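You operate a simulated robot arm through the tools that you are given. There is no shell and no other tool.

You are at the controls of a simulated two-armed robot. One attempt, no reset.

Task
Reset the jammed dispenser and drop one tray on the belt.
Fine: open the vacuum valve before the drop; after the drop turn the mode knob to OFF and zero the drop counter.

The check looks at the end state, three seconds after you hand in, the way a careful person would. Anything else that was tipped, shoved, dropped, spilled or broken makes it a failure.

Robot
Two 7-joint arms with fingered hands on one trunk that stands fixed in place. Base frame: the origin is at the foot of the trunk, x ahead of it, y to its left, z up. Lengths are in mm, angles in degrees, forces in N, time in s.
The left shoulder is at [70, 169, 1368], the right one opposite. Each reaches about 789 mm from its shoulder. Payload 3.4 kg a hand.
The tool frame of a hand sits at the grasp point between the pads (the TCP): z along the fingers, y along the line on which they close. The tips reach 23 mm beyond it. The gripper opens to 116 mm; its body begins 65 mm behind the TCP. The gripper is a hand of 4 fingers: y runs from the thumb to the fingers, the wrist lies at [0, 0, -211] in the tool frame, and closing takes about 1.5 s.
Orientation is told as [roll, pitch, yaw] about the base's x, y, z axes, in that order, counted from this pose: with the fingers straight down and closing along the base's y, the tool's x points along the base's -x, its y along +y and its z along -z.

Tools
- The arms move only by the tool drive_tool. It takes "left_steps", "right_steps" or both (then of equal length, played together; a hand with none holds still); each is a list of rows, each a list of 7 numbers: the finger opening in mm, from 0 to 116, then the shift along the base's x, y, z in units of 400 mm (1.0 is 400 mm), then the turn, a rotation vector about the base's x, y, z in units of 90 degrees (1.0 is 90 degrees). In form: [[grip, x, y, z, wx, wy, wz], ...]. A call has 1 to 20 rows; each row is the pose to reach, as a shift and turn from the pose commanded when the call began. A call with a number of a shift or a turn outside -1 to 1 is refused whole. Rows are played at 5 a second. More than 50 mm and 8.6 degrees between two rows, or a gripper value outside its range, and nothing of the call is played. Where a pose cannot be reached the arm comes as near as it can. A force on the tool above 40 N (or 10 N above the force at the start of the call, whichever is more), or a blocked arm, ends the call early, and 0.2 s more pass. Each finger travels about 153 mm/s and halts on what it meets, pressing with about 23 N; the grip force reading is that of the motor and also rises with nothing between the fingers. The clock runs only during rows and for 0.2 s after the last one: add rows that repeat a pose to give the fingers time. It gives the time, the measured TCP pose, the force on the tool (base axes), the opening and the grip force at its end, in the units of the frame above (readings bear some noise), with the torque about the TCP (base axes, N m) and any sound that the robot's microphone picked up.
- Cameras (640 x 400 px; columns grow to the right, rows downward): "scene" is now at [139.6, 22.5, 1594.6]; the picture's right is [0.17, -0.99, 0.00], its down [-0.57, -0.10, -0.81] and it looks along [0.80, 0.14, -0.58] (base axes); focal length 252 px, centre (320, 200). "left" rides on the left gripper at [-69, 1, -90] in its tool frame; the picture's right is [-0.01, -1.00, 0.00], its down [0.79, -0.01, -0.61] and it looks along [0.61, -0.01, 0.79] (tool axes); focal length 251 px, centre (320, 200). "right" rides on the right gripper at [69, 1, -90] in its tool frame; the picture's right is [-0.01, 1.00, 0.00], its down [-0.79, -0.01, -0.61] and it looks along [-0.61, -0.01, 0.80] (tool axes); focal length 251 px, centre (320, 200). There is no depth. A picture from a camera that has moved, and an enlarged one, comes with that camera's place and axes in the base frame and with its lens. The place of the scene camera against the robot may be out by one fixed shift of up to 12 mm in any direction.
- grab_frame(camera): a new picture of that camera. The clock stands still meanwhile.
- slide_trunk(by): slides the trunk up (or, below 0, down) by that many mm; the arms and the scene camera ride with it, the base frame stays. It gives what a move gives, with no picture.
- preshape(shape, hand): the hand has 4 fingers and takes this shape, open, in about a second: jaw (thumb against the fingers, like two jaws); tri (thumb and two fingers); tip (a fingertip pinch); poke (one finger out to press); point (the index stretched); flat (the hand flat); cup (the hand cupped); fist (a fist). The gripper value then closes the fingers along that shape, each until it touches; the sizes above hold for jaw. It gives what a move gives, with no picture.
- pan_tilt(pan, tilt): turns the head with the scene camera to pan (to the left, within 86 degrees either way) and tilt (down, from -29 to 69), counted from straight ahead of the robot. It gives what a move gives.
- close_up(camera, box): a new picture of the part [left, top, right, bottom] of that camera's present view, enlarged. The clock stands still meanwhile.
- finish_job(): hands the job in; it is judged then, once.

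Nothing tells you positions but the pictures and the camera data. Unless the task says otherwise, let go and move clear before handing in.

The tools are called after "Request:" by a JSON object that holds its "op" and its "data". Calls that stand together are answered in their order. drive_tool: Moves the arms, as the interface text tells. Its arguments: {"type":"object","properties":{"left_steps":{"type":"array"},"right_steps":{"type":"array"}},"required":[]} The other tools are called the same way: slide_trunk (by) moves the trunk up or down; preshape (shape, hand) gives the hand a shape; pan_tilt (pan, tilt) turns the head that bears the scene camera; grab_frame (camera) takes a picture; close_up (camera, box) takes an enlarged picture of a part of a camera's view; finish_job () hands the job in.

At the start:

```text
t: 0.0
left_ee_pos: [410.4, 235.7, 1396.1]
left_tcp_rot: [-0.1, -0.1, 0.2]
left_contact_force: [-0.5, 0.8, 1.0]
left_wrist_torque: [-0.01, -0.01, 0.02]
left_opening: 115.9
left_grip_force: 0.1
left_shape: jaw
right_ee_pos: [395.2, -108.7, 1424.0]
right_tcp_rot: [0.0, 0.1, 0.0]
right_contact_force: [0.7, 0.7, 0.2]
right_wrist_torque: [-0.02, 0.01, -0.02]
right_opening: 115.9
right_grip_force: 0.0
right_shape: jaw
trunk travel left (down, up): [-875.0, 65.0]
head pan, tilt (commanded): [9.6, 35.6]
```

scene: 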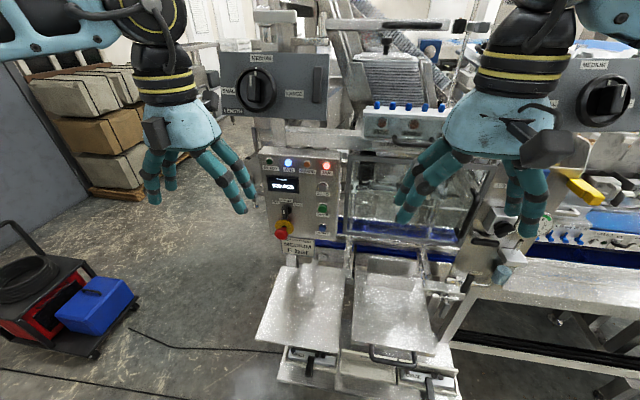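
right: 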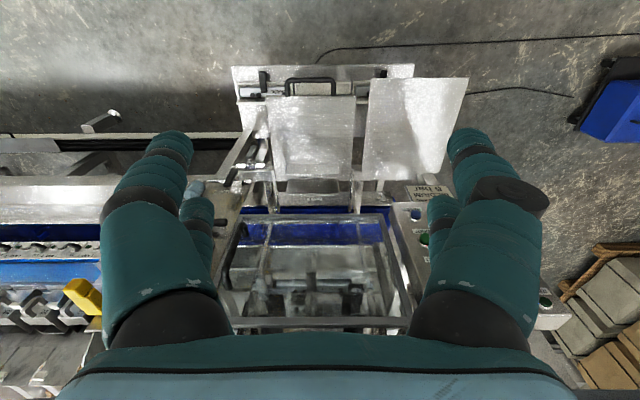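
left: 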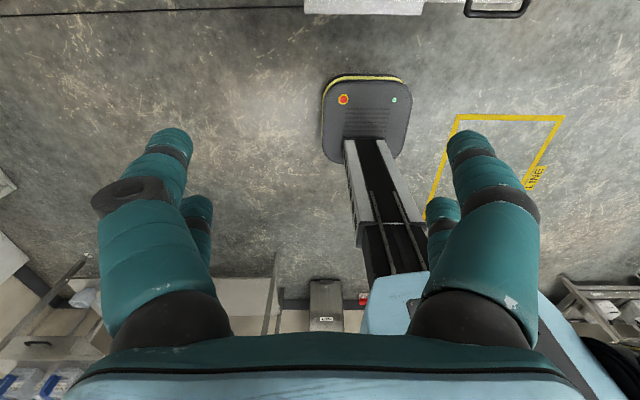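

I see a machine ahead with a control panel (lights, small display, buttons, a red e-stop), mode-type knobs on grey boxes and a belt. I'll take enlarged views first to read the labels.

Request:
{"op": "close_up", "data": {"camera": "scene", "box": [240, 130, 360, 280]}}

Request:
{"op": "close_up", "data": {"camera": "scene", "box": [200, 0, 440, 150]}}

Request:
{"op": "close_up", "data": {"camera": "scene", "box": [440, 0, 640, 280]}}

Request:
{"op": "close_up", "data": {"camera": "scene", "box": [240, 230, 480, 400]}}

```text
2.67 times, centred on (300, 205) of scene
camera zoom: at [139.6, 22.5, 1594.6], right [0.17, -0.99, 0.0], down [-0.57, -0.1, -0.81], along [0.8, 0.14, -0.58], focal length 673 px, centre (373, 187)
```

zoom: 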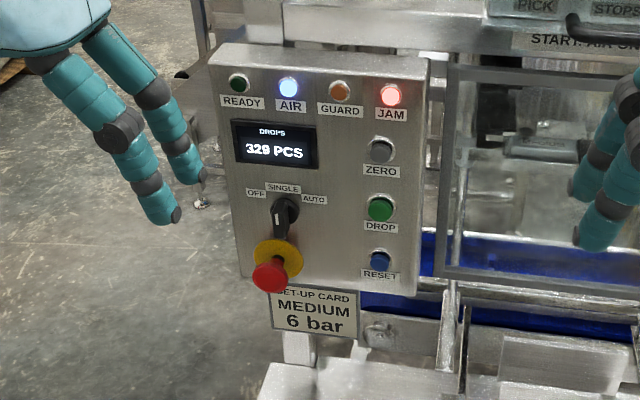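

```text
2.67 times, centred on (320, 75) of scene
camera zoom: at [139.6, 22.5, 1594.6], right [0.17, -0.99, 0.0], down [-0.57, -0.1, -0.81], along [0.8, 0.14, -0.58], focal length 673 px, centre (320, 533)
```

zoom: 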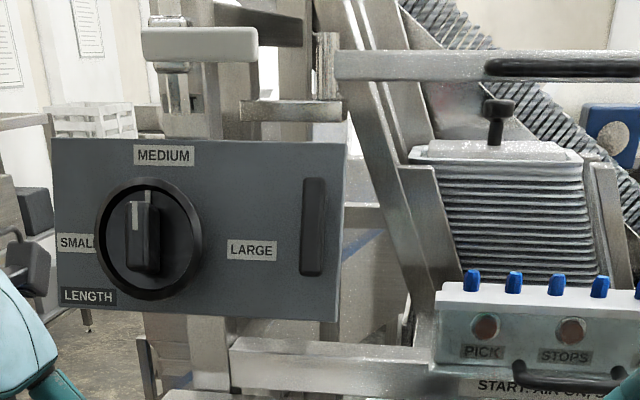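

```text
1.43 times, centred on (540, 140) of scene
camera zoom: at [139.6, 22.5, 1594.6], right [0.17, -0.99, 0.0], down [-0.57, -0.1, -0.81], along [0.8, 0.14, -0.58], focal length 361 px, centre (6, 286)
```

zoom: 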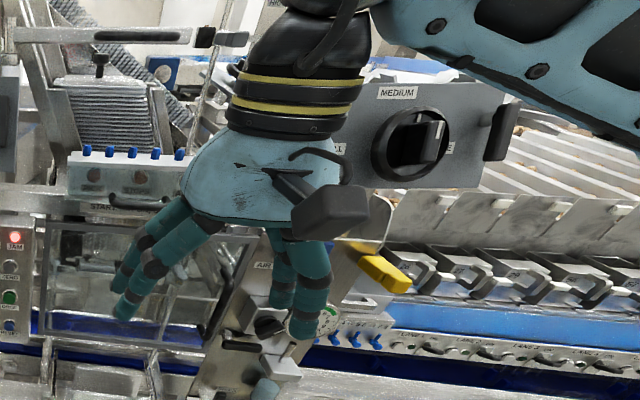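

```text
2.35 times, centred on (360, 315) of scene
camera zoom: at [139.6, 22.5, 1594.6], right [0.17, -0.99, 0.0], down [-0.57, -0.1, -0.81], along [0.8, 0.14, -0.58], focal length 594 px, centre (226, -71)
```

zoom: 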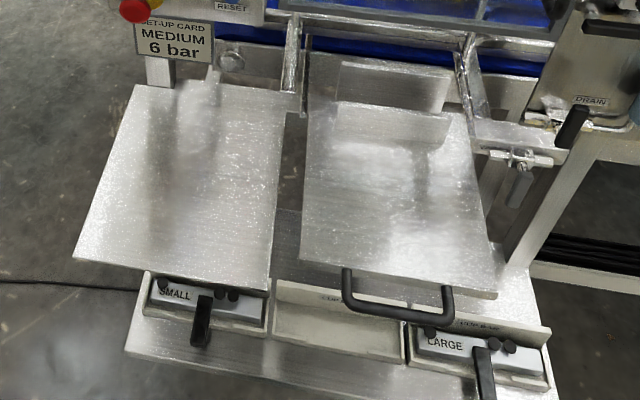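

The panel reads JAM (red lit), AIR lit, counter 329, mode SINGLE; there is a setup card "MEDIUM 6 bar" and an instruction plate "START: AIR ON, S…". I'll pan the head to see more around before touching anything.

Request:
{"op": "pan_tilt", "data": {"pan": -20, "tilt": 25}}

Request:
{"op": "grab_frame", "data": {"camera": "scene"}}

Request:
{"op": "close_up", "data": {"camera": "scene", "box": [0, 100, 200, 225]}}

Request:
{"op": "close_up", "data": {"camera": "scene", "box": [200, 100, 400, 225]}}

Request:
{"op": "close_up", "data": {"camera": "scene", "box": [0, 225, 280, 400]}}

Request:
{"op": "close_up", "data": {"camera": "scene", "box": [280, 225, 560, 400]}}

```text
t: 0.9
left_ee_pos: [411.1, 236.9, 1396.0]
left_tcp_rot: [0.0, 0.0, 0.0]
left_contact_force: [-0.2, 0.1, -0.1]
left_wrist_torque: [-0.01, 0.0, 0.04]
left_opening: 115.8
left_grip_force: 0.1
left_shape: jaw
right_ee_pos: [394.7, -109.3, 1423.6]
right_tcp_rot: [0.0, 0.0, 0.0]
right_contact_force: [0.6, -0.3, 0.1]
right_wrist_torque: [-0.02, -0.02, 0.0]
right_opening: 115.9
right_grip_force: 0.0
right_shape: jaw
trunk travel left (down, up): [-875.0, 65.0]
head pan, tilt (commanded): [-20.0, 25.0]
```

```text
taken
camera scene: at [139.7, -23.4, 1611.3], right [-0.34, -0.94, 0.0], down [-0.4, 0.14, -0.91], along [0.85, -0.31, -0.42], focal length 252 px, centre (320, 200)
```

scene: 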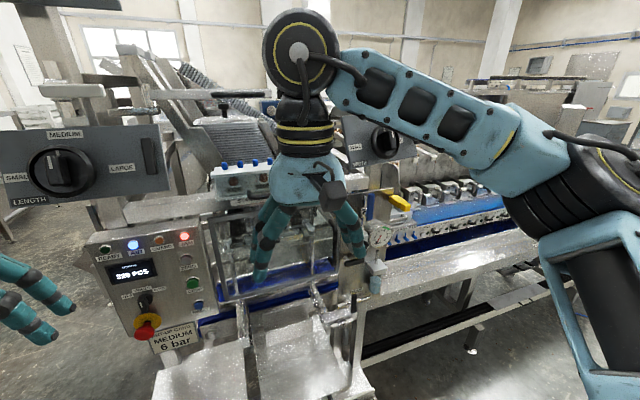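

```text
3.20 times, centred on (100, 162) of scene
camera zoom: at [139.7, -23.4, 1611.3], right [-0.34, -0.94, 0.0], down [-0.4, 0.14, -0.91], along [0.85, -0.31, -0.42], focal length 808 px, centre (1024, 320)
```

zoom: 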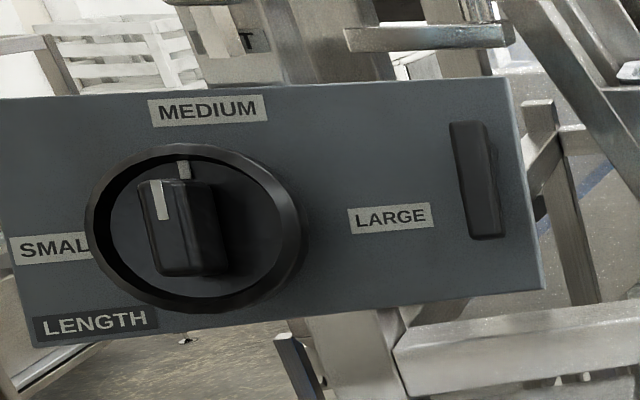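

```text
3.20 times, centred on (300, 162) of scene
camera zoom: at [139.7, -23.4, 1611.3], right [-0.34, -0.94, 0.0], down [-0.4, 0.14, -0.91], along [0.85, -0.31, -0.42], focal length 808 px, centre (384, 320)
```

zoom: 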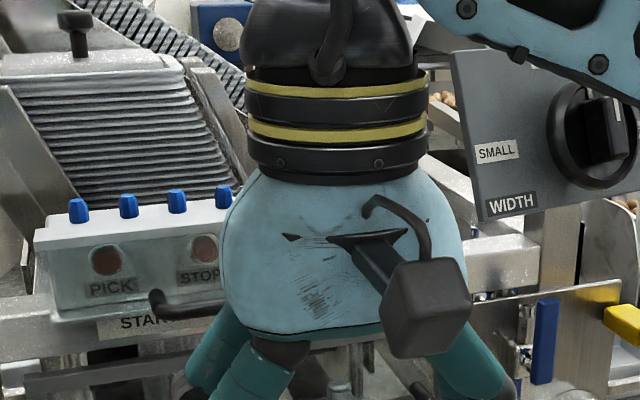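

```text
2.29 times, centred on (140, 312) of scene
camera zoom: at [139.7, -23.4, 1611.3], right [-0.34, -0.94, 0.0], down [-0.4, 0.14, -0.91], along [0.85, -0.31, -0.42], focal length 577 px, centre (731, -57)
```

zoom: 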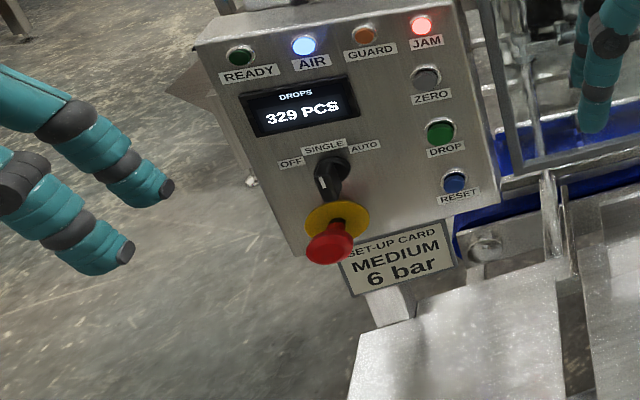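

```text
2.29 times, centred on (420, 312) of scene
camera zoom: at [139.7, -23.4, 1611.3], right [-0.34, -0.94, 0.0], down [-0.4, 0.14, -0.91], along [0.85, -0.31, -0.42], focal length 577 px, centre (91, -57)
```

zoom: 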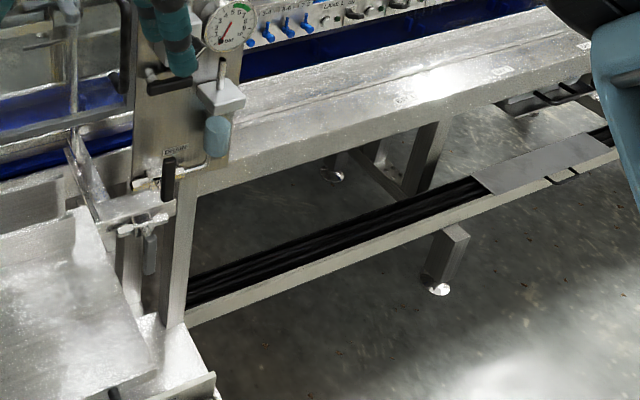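

LENGTH looks set at MEDIUM; WIDTH is partly hidden by my right arm. I'll zoom on details (mode knob, gauge, WIDTH knob) and then move the right arm aside.

Request:
{"op": "close_up", "data": {"camera": "scene", "box": [90, 225, 210, 345]}}

Request:
{"op": "close_up", "data": {"camera": "scene", "box": [320, 170, 440, 320]}}

Request:
{"op": "close_up", "data": {"camera": "scene", "box": [180, 140, 360, 320]}}

Request:
{"op": "close_up", "data": {"camera": "scene", "box": [130, 20, 290, 140]}}

```text
3.33 times, centred on (150, 285) of scene
camera zoom: at [139.7, -23.4, 1611.3], right [-0.34, -0.94, 0.0], down [-0.4, 0.14, -0.91], along [0.85, -0.31, -0.42], focal length 841 px, centre (887, -83)
```

zoom: 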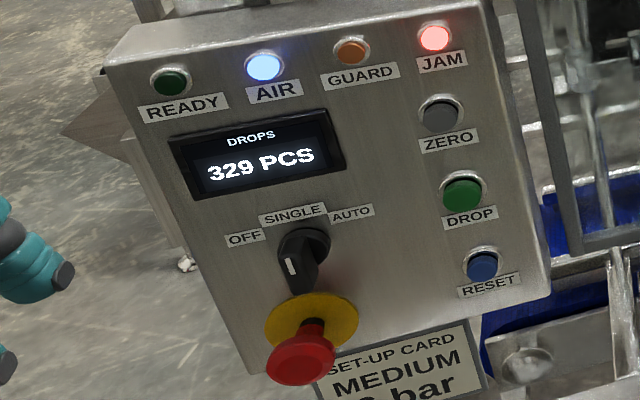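

```text
2.67 times, centred on (380, 245) of scene
camera zoom: at [139.7, -23.4, 1611.3], right [-0.34, -0.94, 0.0], down [-0.4, 0.14, -0.91], along [0.85, -0.31, -0.42], focal length 673 px, centre (160, 80)
```

zoom: 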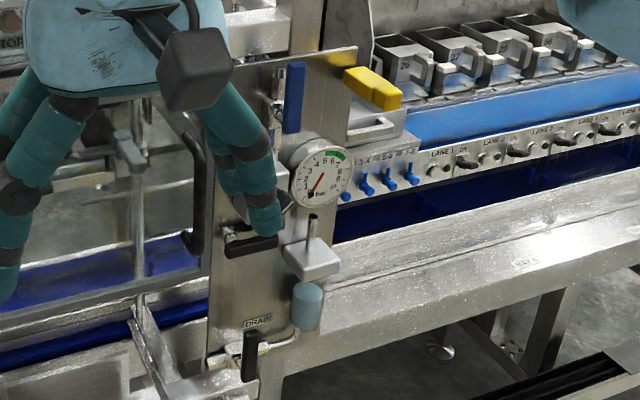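

```text
2.22 times, centred on (270, 230) of scene
camera zoom: at [139.7, -23.4, 1611.3], right [-0.34, -0.94, 0.0], down [-0.4, 0.14, -0.91], along [0.85, -0.31, -0.42], focal length 561 px, centre (431, 133)
```

zoom: 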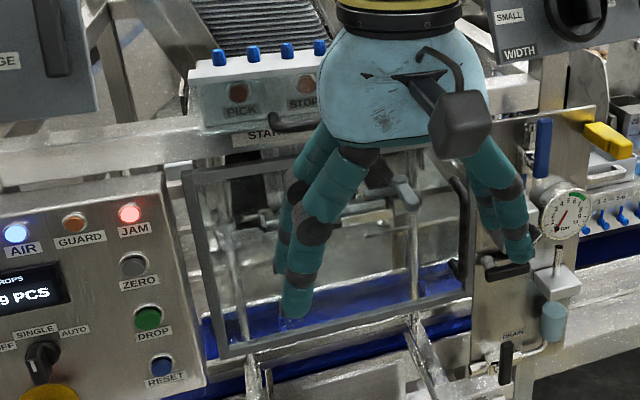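

```text
3.33 times, centred on (210, 80) of scene
camera zoom: at [139.7, -23.4, 1611.3], right [-0.34, -0.94, 0.0], down [-0.4, 0.14, -0.91], along [0.85, -0.31, -0.42], focal length 841 px, centre (687, 600)
```

zoom: 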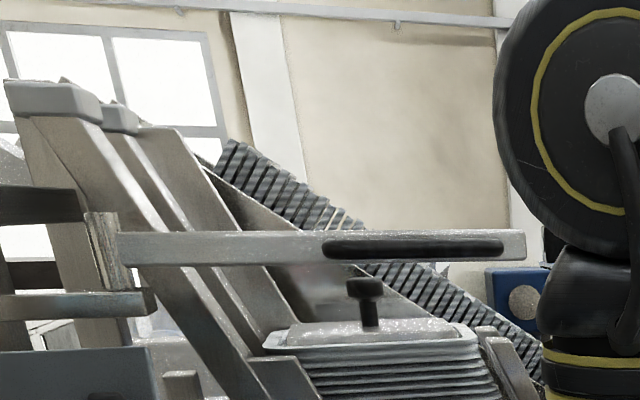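

My right arm hides the WIDTH knob, gauge and guard. I'll pull the right arm back and outward to clear the view.

Request:
{"op": "drive_tool", "data": {"right_steps": [[116, -0.08, -0.02, 0, 0, 0, 0], [116, -0.18, -0.04, 0, 0, 0, 0], [116, -0.28, -0.1, 0, 0, 0, 0], [116, -0.34, -0.2, 0, 0, 0, 0], [116, -0.38, -0.3, 0, 0, 0, 0], [116, -0.4, -0.4, 0, 0, 0, 0], [116, -0.4, -0.5, 0, 0, 0, 0], [116, -0.4, -0.6, 0, 0, 0, 0], [116, -0.4, -0.7, 0, 0, 0, 0]]}}

Request:
{"op": "grab_frame", "data": {"camera": "scene"}}

```text
t: 2.9
left_ee_pos: [410.4, 235.4, 1396.6]
left_tcp_rot: [0.1, -0.1, 0.1]
left_contact_force: [-0.1, -0.2, 0.1]
left_wrist_torque: [0.0, -0.01, -0.02]
left_opening: 116.0
left_grip_force: 0.1
left_shape: jaw
right_ee_pos: [305.7, -316.9, 1393.5]
right_tcp_rot: [0.1, 0.0, 0.0]
right_contact_force: [-0.4, 0.2, 0.2]
right_wrist_torque: [-0.02, 0.01, -0.01]
right_opening: 115.8
right_grip_force: 0.1
right_shape: jaw
right hand out of reach, approached as far as the arm can: row 6, 7, 8, 9
trunk travel left (down, up): [-875.0, 65.0]
head pan, tilt (commanded): [-20.0, 25.0]
```

```text
taken
camera scene: at [139.3, -25.0, 1611.4], right [-0.34, -0.94, 0.0], down [-0.4, 0.15, -0.91], along [0.85, -0.31, -0.42], focal length 252 px, centre (320, 200)
```

scene: 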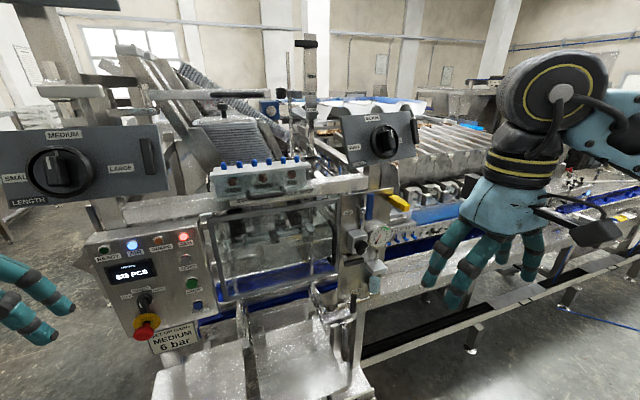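

Now the WIDTH box, valve plate, gauge and guard are visible. I'll zoom on each of them.

Request:
{"op": "close_up", "data": {"camera": "scene", "box": [330, 100, 430, 200]}}

Request:
{"op": "close_up", "data": {"camera": "scene", "box": [320, 170, 420, 320]}}

Request:
{"op": "close_up", "data": {"camera": "scene", "box": [190, 150, 350, 310]}}

Request:
{"op": "close_up", "data": {"camera": "scene", "box": [180, 60, 320, 220]}}

Request:
{"op": "close_up", "data": {"camera": "scene", "box": [200, 180, 350, 230]}}

Request:
{"op": "close_up", "data": {"camera": "scene", "box": [280, 30, 440, 130]}}

```text
4.00 times, centred on (380, 150) of scene
camera zoom: at [139.3, -25.0, 1611.4], right [-0.34, -0.94, 0.0], down [-0.4, 0.15, -0.91], along [0.85, -0.31, -0.42], focal length 1010 px, centre (80, 400)
```

zoom: 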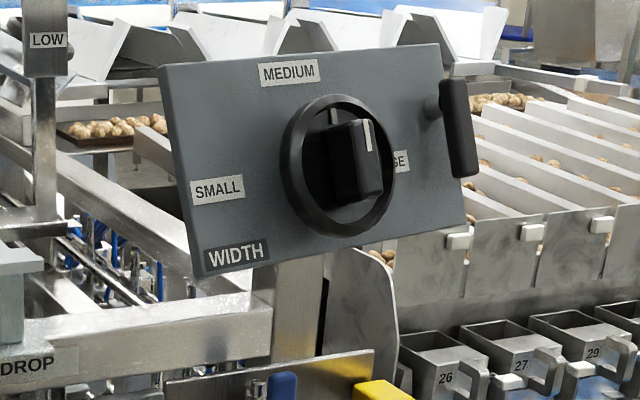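

```text
2.67 times, centred on (370, 245) of scene
camera zoom: at [139.3, -25.0, 1611.4], right [-0.34, -0.94, 0.0], down [-0.4, 0.15, -0.91], along [0.85, -0.31, -0.42], focal length 673 px, centre (187, 80)
```

zoom: 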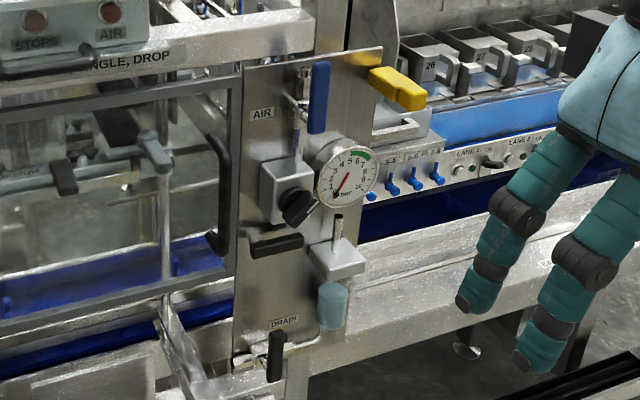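

```text
2.50 times, centred on (270, 230) of scene
camera zoom: at [139.3, -25.0, 1611.4], right [-0.34, -0.94, 0.0], down [-0.4, 0.15, -0.91], along [0.85, -0.31, -0.42], focal length 631 px, centre (445, 125)
```

zoom: 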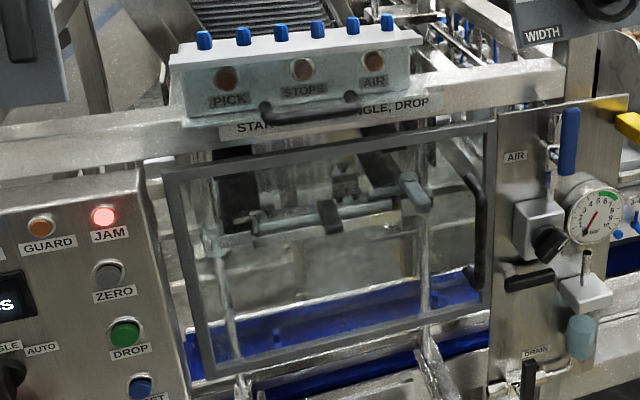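

```text
2.50 times, centred on (250, 140) of scene
camera zoom: at [139.3, -25.0, 1611.4], right [-0.34, -0.94, 0.0], down [-0.4, 0.15, -0.91], along [0.85, -0.31, -0.42], focal length 631 px, centre (495, 350)
```

zoom: 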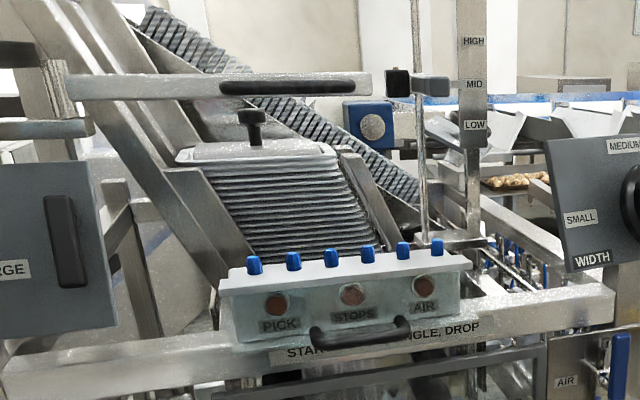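

```text
4.27 times, centred on (275, 205) of scene
camera zoom: at [139.3, -25.0, 1611.4], right [-0.34, -0.94, 0.0], down [-0.4, 0.15, -0.91], along [0.85, -0.31, -0.42], focal length 1077 px, centre (512, 179)
```

zoom: 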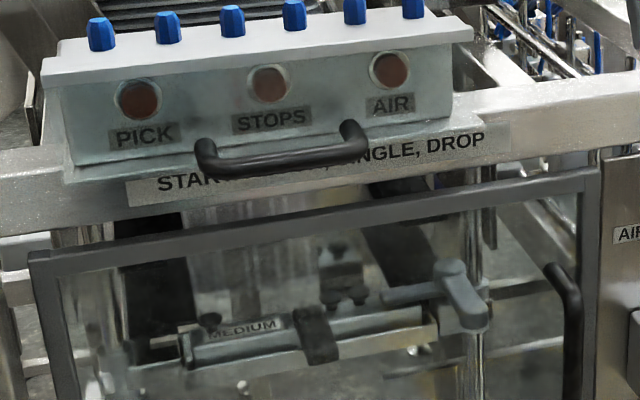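

```text
4.00 times, centred on (360, 80) of scene
camera zoom: at [139.3, -25.0, 1611.4], right [-0.34, -0.94, 0.0], down [-0.4, 0.15, -0.91], along [0.85, -0.31, -0.42], focal length 1010 px, centre (160, 680)
```

zoom: 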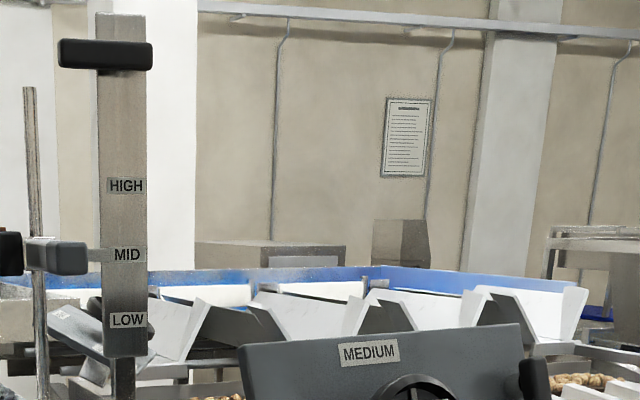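

The plate reads "START: AIR ON, SINGLE, DROP"; the tool inside is MEDIUM and both LENGTH and WIDTH seem at MEDIUM. I'll zoom to the gauge, valves and mode knob at high magnification.

Request:
{"op": "close_up", "data": {"camera": "scene", "box": [350, 185, 420, 255]}}

Request:
{"op": "close_up", "data": {"camera": "scene", "box": [330, 240, 400, 320]}}

Request:
{"op": "close_up", "data": {"camera": "scene", "box": [115, 275, 185, 345]}}

Request:
{"op": "close_up", "data": {"camera": "scene", "box": [0, 100, 180, 220]}}

Request:
{"op": "grab_frame", "data": {"camera": "right"}}

Request:
{"op": "close_up", "data": {"camera": "scene", "box": [200, 200, 350, 300]}}

```text
5.71 times, centred on (385, 220) of scene
camera zoom: at [139.3, -25.0, 1611.4], right [-0.34, -0.94, 0.0], down [-0.4, 0.15, -0.91], along [0.85, -0.31, -0.42], focal length 1442 px, centre (-51, 86)
```

zoom: 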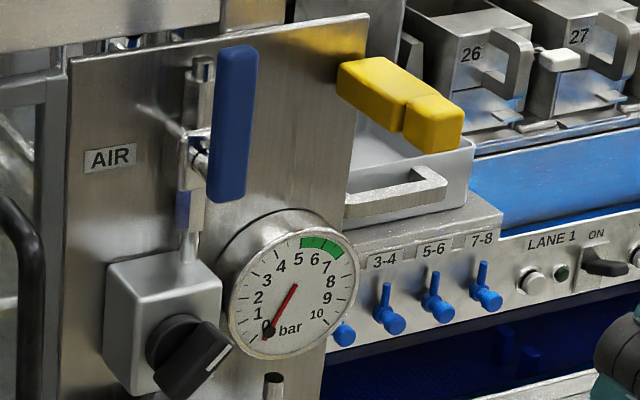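

```text
5.00 times, centred on (365, 280) of scene
camera zoom: at [139.3, -25.0, 1611.4], right [-0.34, -0.94, 0.0], down [-0.4, 0.15, -0.91], along [0.85, -0.31, -0.42], focal length 1262 px, centre (95, -200)
```

zoom: 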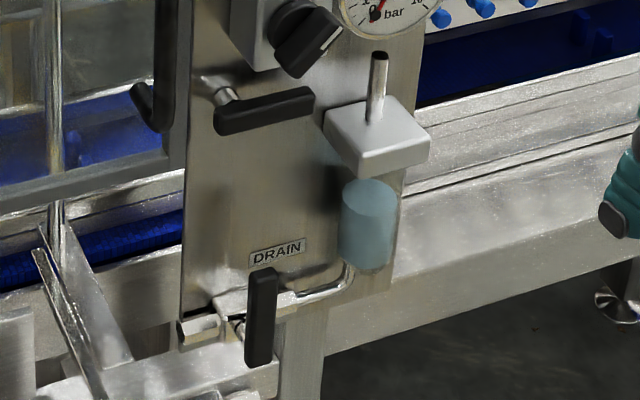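

```text
5.71 times, centred on (150, 310) of scene
camera zoom: at [139.3, -25.0, 1611.4], right [-0.34, -0.94, 0.0], down [-0.4, 0.15, -0.91], along [0.85, -0.31, -0.42], focal length 1442 px, centre (1291, -429)
```

zoom: 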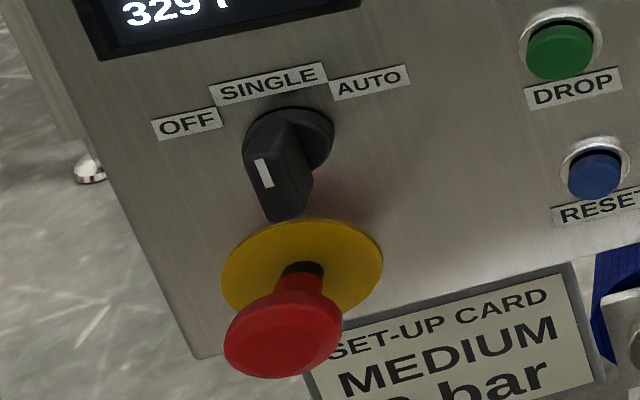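

```text
3.33 times, centred on (90, 160) of scene
camera zoom: at [139.3, -25.0, 1611.4], right [-0.34, -0.94, 0.0], down [-0.4, 0.15, -0.91], along [0.85, -0.31, -0.42], focal length 841 px, centre (1087, 333)
```

zoom: 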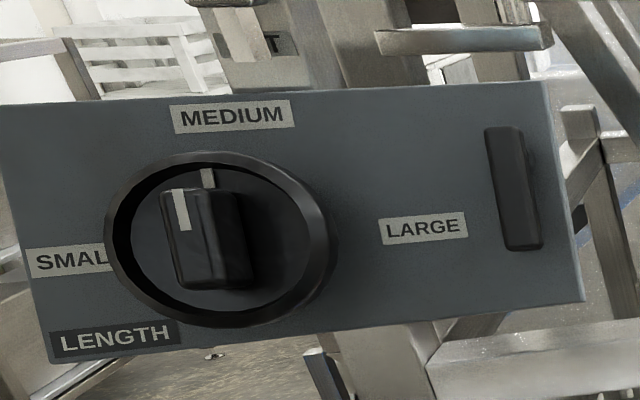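

```text
taken
camera right: at [238.9, -316.8, 1484.0], right [0.01, 1.0, 0.0], down [0.79, -0.01, 0.61], along [0.61, 0.0, -0.79], focal length 251 px, centre (320, 200)
```

right: 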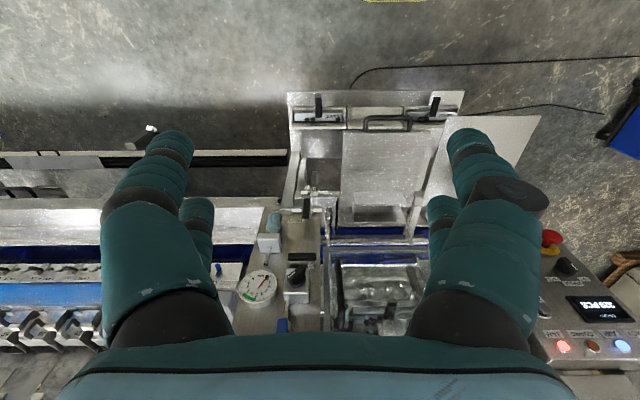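

```text
4.00 times, centred on (275, 250) of scene
camera zoom: at [139.3, -25.0, 1611.4], right [-0.34, -0.94, 0.0], down [-0.4, 0.15, -0.91], along [0.85, -0.31, -0.42], focal length 1010 px, centre (500, 0)
```

zoom: 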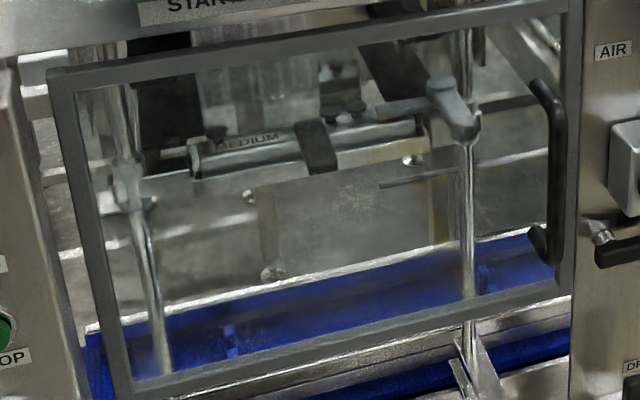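

I take the panel (JAM lamp) to be near (710, 100, 1290), the gauge near (720, −447, 1163) reading about 0 bar, and the LENGTH knob near (674, 253, 1475). I'll turn the left hand so the fingers point forward; its camera then looks forward-down onto the panel.

Request:
{"op": "drive_tool", "data": {"left_steps": [[116, 0, -0.02, 0, 0, -0.08, 0], [116, 0, -0.05, 0, 0, -0.16, 0], [116, 0, -0.08, 0, 0, -0.24, 0], [116, 0, -0.11, 0, 0, -0.32, 0], [116, 0, -0.14, 0, 0, -0.4, 0], [116, 0, -0.17, 0, 0, -0.48, 0], [116, 0, -0.2, 0, 0, -0.56, 0], [116, 0, -0.22, 0, 0, -0.64, 0], [116, 0, -0.22, 0, 0, -0.72, 0], [116, 0, -0.22, 0, 0, -0.8, 0], [116, 0, -0.22, 0, 0, -0.88, 0], [116, 0, -0.22, 0, 0, -0.95, 0], [116, 0, -0.22, 0, 0, -1.0, 0], [116, 0, -0.22, 0, 0, -1.0, 0]]}}

Request:
{"op": "grab_frame", "data": {"camera": "left"}}

Request:
{"op": "grab_frame", "data": {"camera": "scene"}}

Request:
{"op": "close_up", "data": {"camera": "right", "box": [200, 160, 360, 340]}}

```text
t: 5.9
left_ee_pos: [469.3, 102.5, 1409.1]
left_tcp_rot: [-141.0, -89.8, 141.0]
left_contact_force: [0.1, 0.8, 0.2]
left_wrist_torque: [-0.05, 0.01, 0.01]
left_opening: 115.9
left_grip_force: 0.0
left_shape: jaw
left hand out of reach, approached as far as the arm can: row 9, 10, 11, 12, 13, 14
right_ee_pos: [307.0, -315.8, 1393.2]
right_tcp_rot: [0.0, 0.1, 0.0]
right_contact_force: [0.7, -0.3, 0.7]
right_wrist_torque: [-0.02, 0.01, 0.0]
right_opening: 115.8
right_grip_force: 0.1
right_shape: jaw
trunk travel left (down, up): [-875.0, 65.0]
head pan, tilt (commanded): [-20.0, 25.0]
```

```text
taken
camera left: at [380.7, 103.4, 1477.1], right [0.0, -1.0, 0.01], down [-0.6, -0.01, -0.8], along [0.8, -0.01, -0.6], focal length 251 px, centre (320, 200)
```

left: 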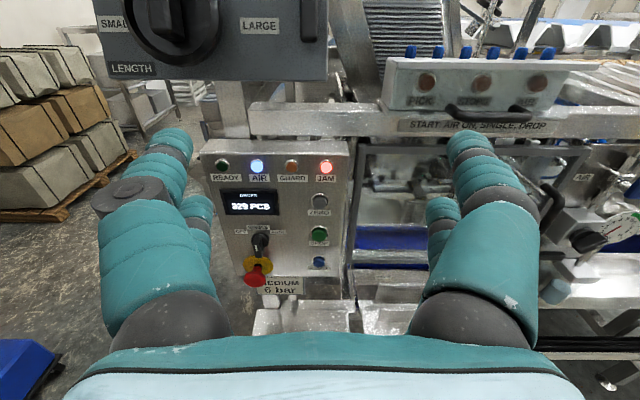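

```text
taken
camera scene: at [138.7, -23.6, 1611.5], right [-0.34, -0.94, 0.0], down [-0.4, 0.14, -0.91], along [0.85, -0.31, -0.42], focal length 252 px, centre (320, 200)
```

scene: 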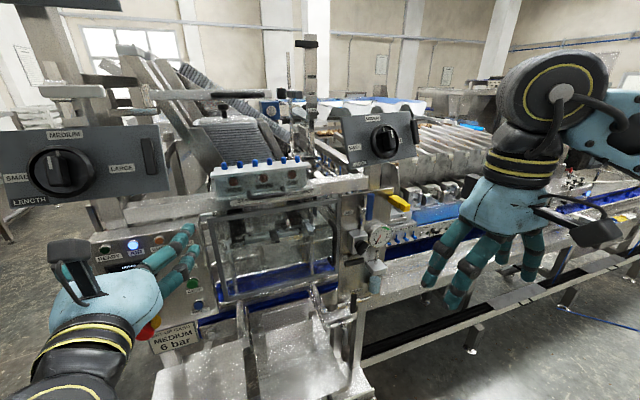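

```text
2.22 times, centred on (280, 250) of right
camera zoom: at [238.2, -315.1, 1484.5], right [0.01, 1.0, 0.0], down [0.79, -0.01, 0.61], along [0.61, -0.01, -0.79], focal length 559 px, centre (409, 89)
```

zoom: 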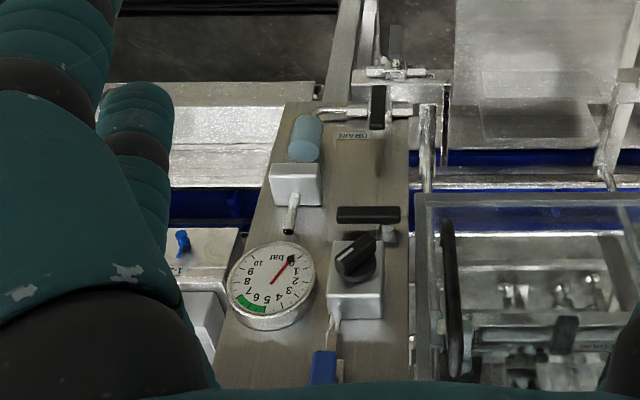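

The left camera now sees the panel. I'll zoom in on the panel, the guard/dispenser interior and the valve plate from here.

Request:
{"op": "close_up", "data": {"camera": "left", "box": [200, 140, 360, 310]}}

Request:
{"op": "close_up", "data": {"camera": "left", "box": [350, 40, 560, 140]}}

Request:
{"op": "close_up", "data": {"camera": "left", "box": [530, 130, 640, 310]}}

Request:
{"op": "close_up", "data": {"camera": "left", "box": [230, 210, 300, 300]}}

Request:
{"op": "close_up", "data": {"camera": "left", "box": [90, 0, 330, 80]}}

Request:
{"op": "close_up", "data": {"camera": "left", "box": [350, 130, 480, 290]}}

```text
2.35 times, centred on (280, 225) of left
camera zoom: at [380.7, 103.4, 1477.1], right [0.0, -1.0, 0.01], down [-0.6, -0.01, -0.8], along [0.8, -0.01, -0.6], focal length 592 px, centre (414, 141)
```

zoom: 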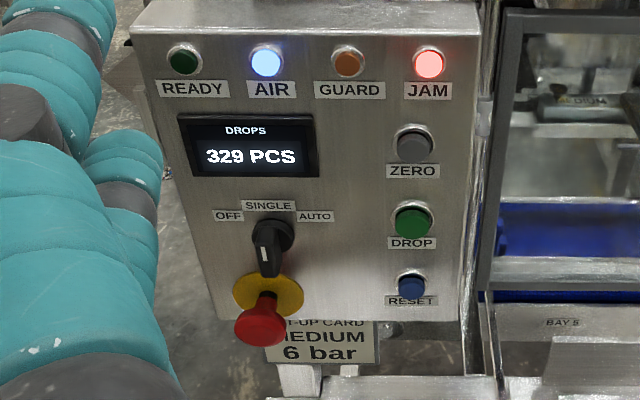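

```text
3.05 times, centred on (455, 90) of left
camera zoom: at [380.7, 103.4, 1477.1], right [0.0, -1.0, 0.01], down [-0.6, -0.01, -0.8], along [0.8, -0.01, -0.6], focal length 766 px, centre (-91, 535)
```

zoom: 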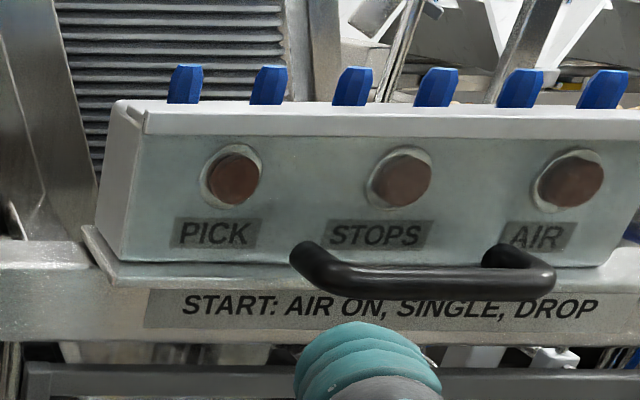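

```text
2.22 times, centred on (585, 220) of left
camera zoom: at [380.7, 103.4, 1477.1], right [0.0, -1.0, 0.01], down [-0.6, -0.01, -0.8], along [0.8, -0.01, -0.6], focal length 559 px, centre (-269, 156)
```

zoom: 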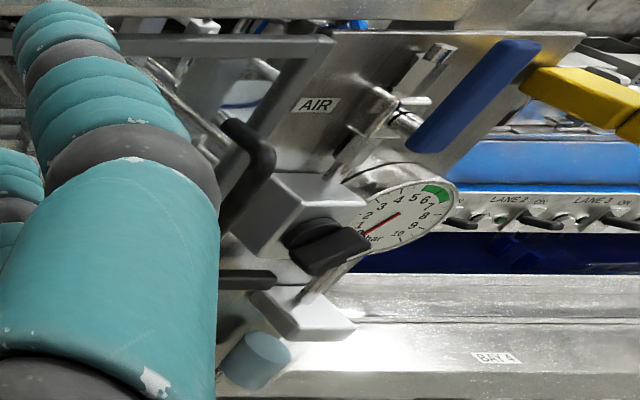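

```text
4.44 times, centred on (265, 255) of left
camera zoom: at [380.7, 103.4, 1477.1], right [0.0, -1.0, 0.01], down [-0.6, -0.01, -0.8], along [0.8, -0.01, -0.6], focal length 1118 px, centre (564, -44)
```

zoom: 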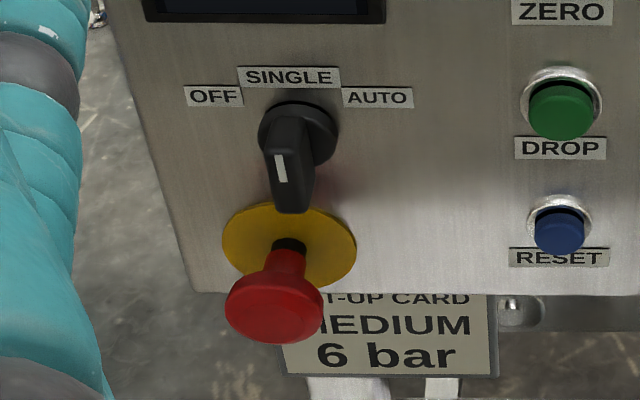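

```text
2.67 times, centred on (210, 40) of left
camera zoom: at [380.7, 103.4, 1477.1], right [0.0, -1.0, 0.01], down [-0.6, -0.01, -0.8], along [0.8, -0.01, -0.6], focal length 670 px, centre (613, 627)
```

zoom: 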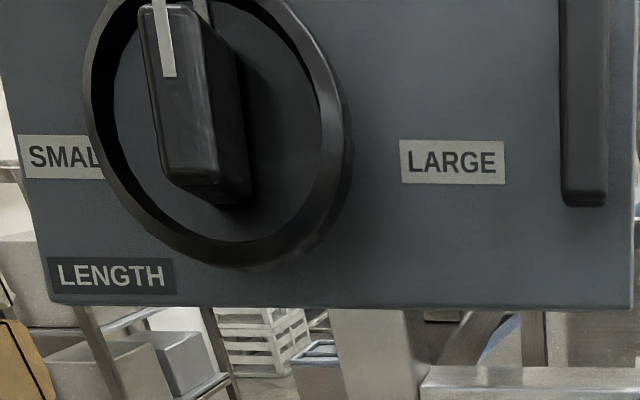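

```text
2.50 times, centred on (415, 210) of left
camera zoom: at [380.7, 103.4, 1477.1], right [0.0, -1.0, 0.01], down [-0.6, -0.01, -0.8], along [0.8, -0.01, -0.6], focal length 629 px, centre (82, 175)
```

zoom: 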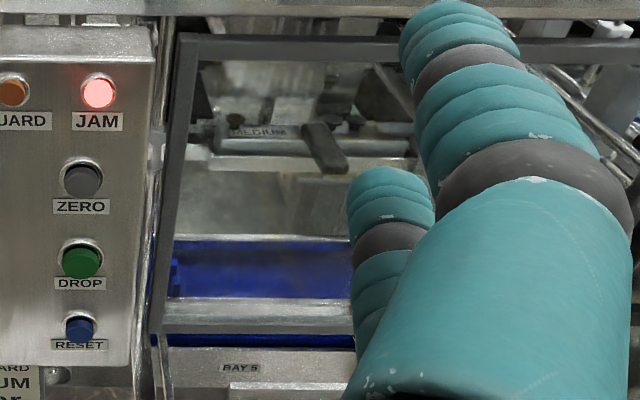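

The mode knob appears to be on SINGLE, JAM is lit, and the gauge reads about 0 bar. I need the vacuum valve's label, so I'll lower the trunk 200 mm for a flatter view of the valve plate and panel.

Request:
{"op": "slide_trunk", "data": {"by": -200}}

Request:
{"op": "pan_tilt", "data": {"pan": -30, "tilt": 18}}

Request:
{"op": "grab_frame", "data": {"camera": "scene"}}

Request:
{"op": "grab_frame", "data": {"camera": "left"}}

Request:
{"op": "grab_frame", "data": {"camera": "right"}}

```text
t: 8.1
left_ee_pos: [471.4, 103.4, 1207.8]
left_tcp_rot: [-117.1, -89.9, 117.1]
left_contact_force: [-0.9, -0.6, 0.3]
left_wrist_torque: [-0.04, -0.02, 0.0]
left_opening: 115.9
left_grip_force: 0.1
left_shape: jaw
right_ee_pos: [308.0, -315.3, 1194.3]
right_tcp_rot: [-0.1, 0.0, 0.1]
right_contact_force: [0.3, 0.1, -1.2]
right_wrist_torque: [-0.04, -0.01, 0.01]
right_opening: 116.0
right_grip_force: 0.1
right_shape: jaw
trunk travel left (down, up): [-675.0, 265.0]
head pan, tilt (commanded): [-20.0, 25.0]
```

```text
t: 8.8
left_ee_pos: [471.9, 102.5, 1208.4]
left_tcp_rot: [-117.9, -89.8, 118.0]
left_contact_force: [0.6, 0.0, -0.4]
left_wrist_torque: [0.01, 0.02, 0.0]
left_opening: 115.8
left_grip_force: 0.0
left_shape: jaw
right_ee_pos: [307.4, -316.1, 1194.7]
right_tcp_rot: [-0.1, 0.0, 0.0]
right_contact_force: [-0.4, 0.4, -0.6]
right_wrist_torque: [0.0, -0.04, 0.01]
right_opening: 115.8
right_grip_force: 0.1
right_shape: jaw
trunk travel left (down, up): [-675.0, 265.0]
head pan, tilt (commanded): [-30.0, 18.0]
```

```text
taken
camera scene: at [133.9, -38.8, 1422.7], right [-0.5, -0.87, 0.0], down [-0.27, 0.15, -0.95], along [0.82, -0.47, -0.31], focal length 252 px, centre (320, 200)
```

scene: 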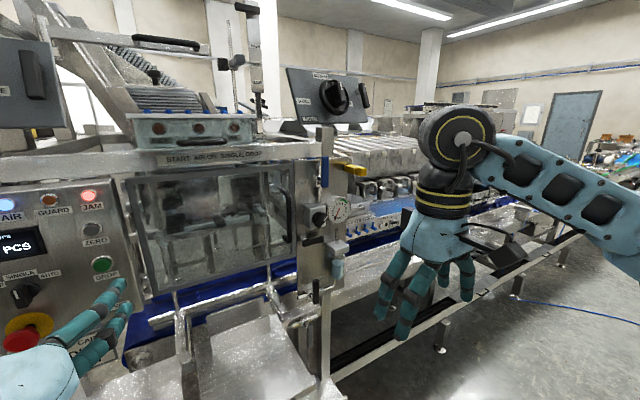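

```text
taken
camera left: at [381.6, 103.3, 1277.0], right [0.0, -1.0, 0.01], down [-0.61, -0.01, -0.8], along [0.8, -0.01, -0.61], focal length 251 px, centre (320, 200)
```

left: 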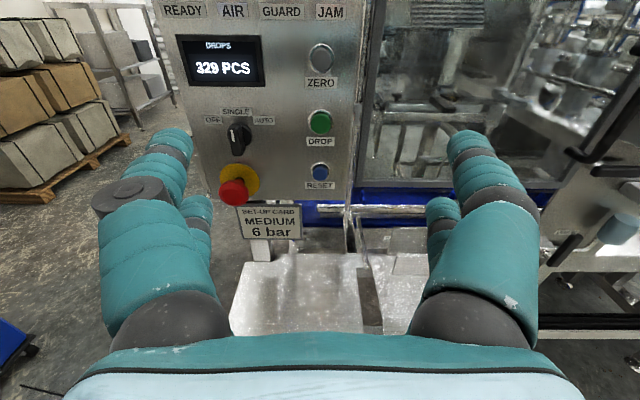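

```text
taken
camera right: at [239.0, -315.2, 1284.3], right [0.01, 1.0, 0.0], down [0.79, -0.01, 0.61], along [0.61, -0.01, -0.79], focal length 251 px, centre (320, 200)
```

right: 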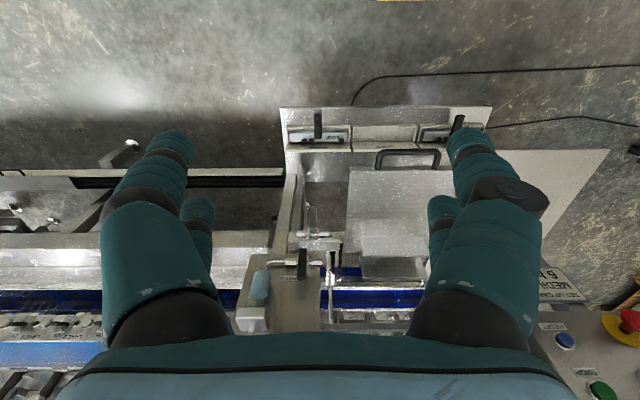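

Request:
{"op": "close_up", "data": {"camera": "scene", "box": [280, 150, 400, 330]}}

Request:
{"op": "close_up", "data": {"camera": "scene", "box": [290, 190, 370, 260]}}

Request:
{"op": "close_up", "data": {"camera": "scene", "box": [120, 140, 300, 300]}}

Request:
{"op": "close_up", "data": {"camera": "scene", "box": [0, 170, 130, 370]}}

Request:
{"op": "close_up", "data": {"camera": "scene", "box": [100, 20, 280, 150]}}

Request:
{"op": "close_up", "data": {"camera": "left", "box": [190, 90, 350, 250]}}

```text
2.22 times, centred on (340, 240) of scene
camera zoom: at [133.9, -38.8, 1422.7], right [-0.5, -0.87, 0.0], down [-0.27, 0.15, -0.95], along [0.82, -0.47, -0.31], focal length 561 px, centre (276, 111)
```

zoom: 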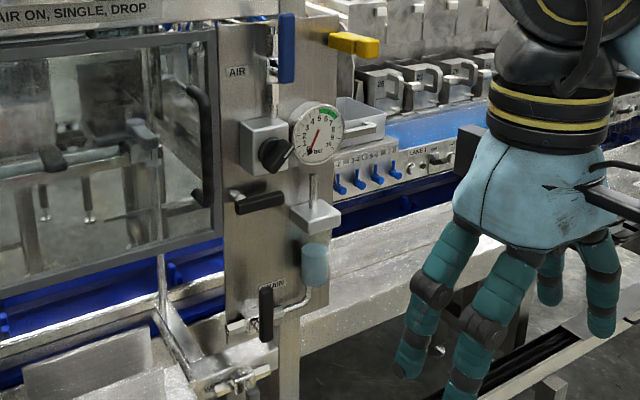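

```text
5.71 times, centred on (330, 225) of scene
camera zoom: at [133.9, -38.8, 1422.7], right [-0.5, -0.87, 0.0], down [-0.27, 0.15, -0.95], along [0.82, -0.47, -0.31], focal length 1442 px, centre (263, 57)
```

zoom: 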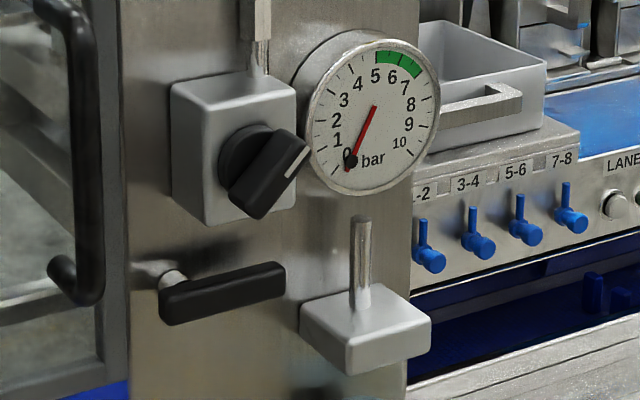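

```text
2.50 times, centred on (210, 220) of scene
camera zoom: at [133.9, -38.8, 1422.7], right [-0.5, -0.87, 0.0], down [-0.27, 0.15, -0.95], along [0.82, -0.47, -0.31], focal length 631 px, centre (595, 150)
```

zoom: 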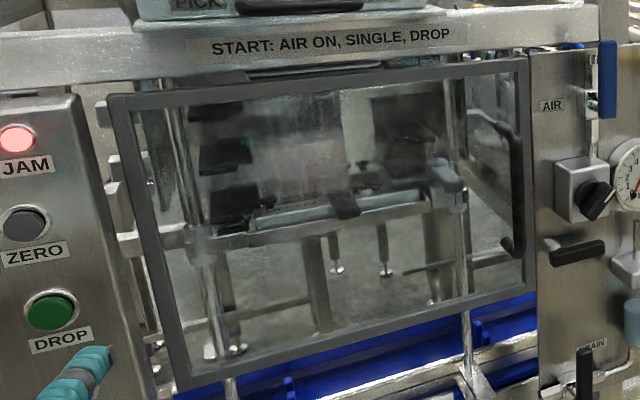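

```text
2.00 times, centred on (65, 270) of scene
camera zoom: at [133.9, -38.8, 1422.7], right [-0.5, -0.87, 0.0], down [-0.27, 0.15, -0.95], along [0.82, -0.47, -0.31], focal length 505 px, centre (830, 60)
```

zoom: 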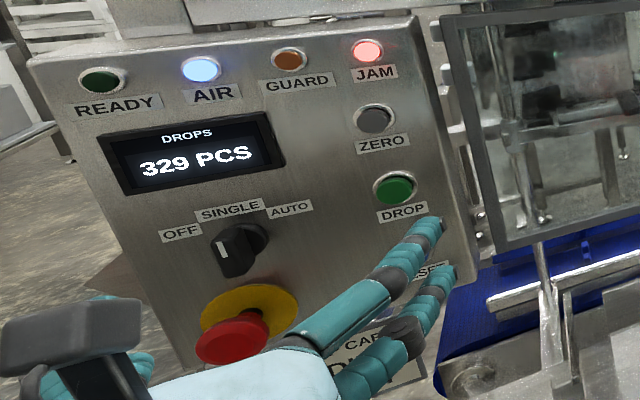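

```text
3.08 times, centred on (190, 85) of scene
camera zoom: at [133.9, -38.8, 1422.7], right [-0.5, -0.87, 0.0], down [-0.27, 0.15, -0.95], along [0.82, -0.47, -0.31], focal length 777 px, centre (720, 554)
```

zoom: 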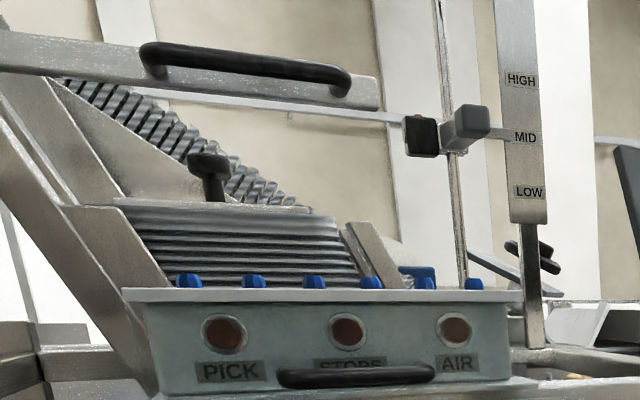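

```text
2.50 times, centred on (270, 170) of left
camera zoom: at [381.6, 103.3, 1277.0], right [0.0, -1.0, 0.01], down [-0.61, -0.01, -0.8], along [0.8, -0.01, -0.61], focal length 629 px, centre (445, 275)
```

zoom: 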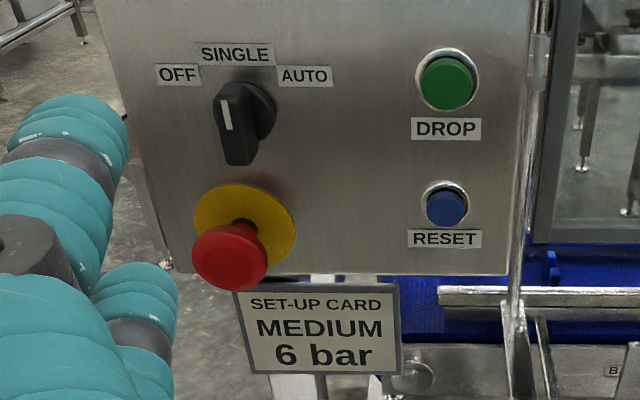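

The plate carries an AIR valve (blue lever), a regulator-type knob, the gauge at 0, an unlabelled black lever and a DRAIN lever. I'll bring the right hand with fingers forward, low in front of that plate, so its camera looks up and I can read hidden labels.

Request:
{"op": "drive_tool", "data": {"right_steps": [[116, 0.03, -0.02, -0.02, 0, -0.08, 0], [116, 0.06, -0.04, -0.04, 0, -0.16, 0], [116, 0.09, -0.06, -0.06, 0, -0.24, 0], [116, 0.12, -0.08, -0.08, 0, -0.32, 0], [116, 0.15, -0.1, -0.1, 0, -0.4, 0], [116, 0.18, -0.12, -0.13, 0, -0.48, 0], [116, 0.21, -0.14, -0.16, 0, -0.56, 0], [116, 0.24, -0.16, -0.19, 0, -0.64, 0], [116, 0.27, -0.18, -0.22, 0, -0.72, 0], [116, 0.3, -0.2, -0.25, 0, -0.8, 0], [116, 0.33, -0.23, -0.27, 0, -0.88, 0], [116, 0.35, -0.26, -0.28, 0, -0.95, 0], [116, 0.355, -0.2625, -0.285, 0, -1.0, 0], [116, 0.355, -0.2625, -0.285, 0, -1.0, 0]]}}

Request:
{"op": "grab_frame", "data": {"camera": "right"}}

Request:
{"op": "grab_frame", "data": {"camera": "scene"}}

```text
t: 11.8
left_ee_pos: [471.0, 103.5, 1208.2]
left_tcp_rot: [-121.4, -89.9, 121.2]
left_contact_force: [-0.1, 0.0, -0.1]
left_wrist_torque: [0.03, -0.01, -0.04]
left_opening: 115.7
left_grip_force: 0.2
left_shape: jaw
right_ee_pos: [448.3, -421.2, 1080.8]
right_tcp_rot: [172.0, -89.8, -171.9]
right_contact_force: [-0.4, -0.3, 0.5]
right_wrist_torque: [0.02, 0.0, -0.01]
right_opening: 115.8
right_grip_force: 0.0
right_shape: jaw
right hand out of reach, approached as far as the arm can: row 7, 8, 9, 10
trunk travel left (down, up): [-675.0, 265.0]
head pan, tilt (commanded): [-30.0, 18.0]
```

```text
taken
camera right: at [359.4, -420.3, 1012.1], right [0.0, 1.0, 0.01], down [-0.61, -0.01, 0.79], along [0.79, -0.01, 0.61], focal length 251 px, centre (320, 200)
```

right: 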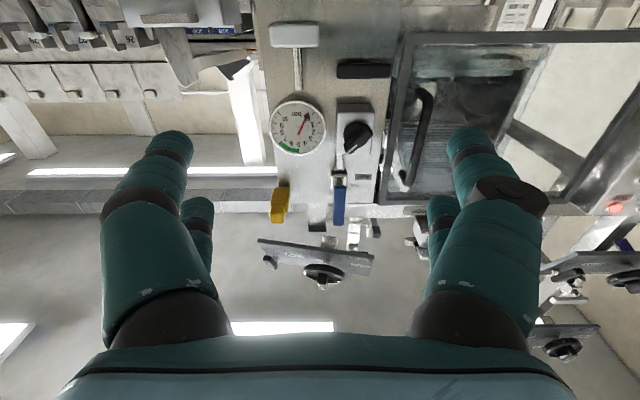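

```text
taken
camera scene: at [133.7, -38.8, 1422.7], right [-0.5, -0.87, 0.0], down [-0.27, 0.15, -0.95], along [0.82, -0.48, -0.31], focal length 252 px, centre (320, 200)
```

scene: 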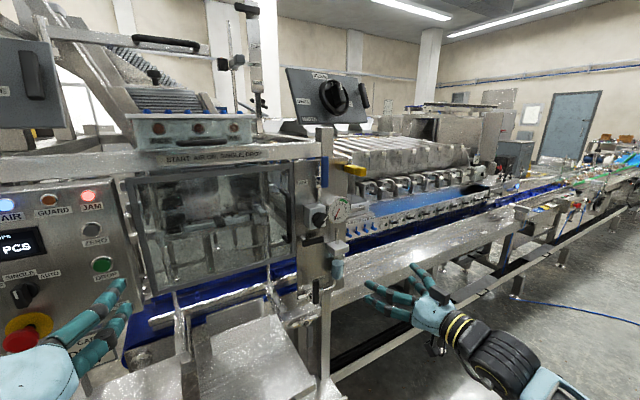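

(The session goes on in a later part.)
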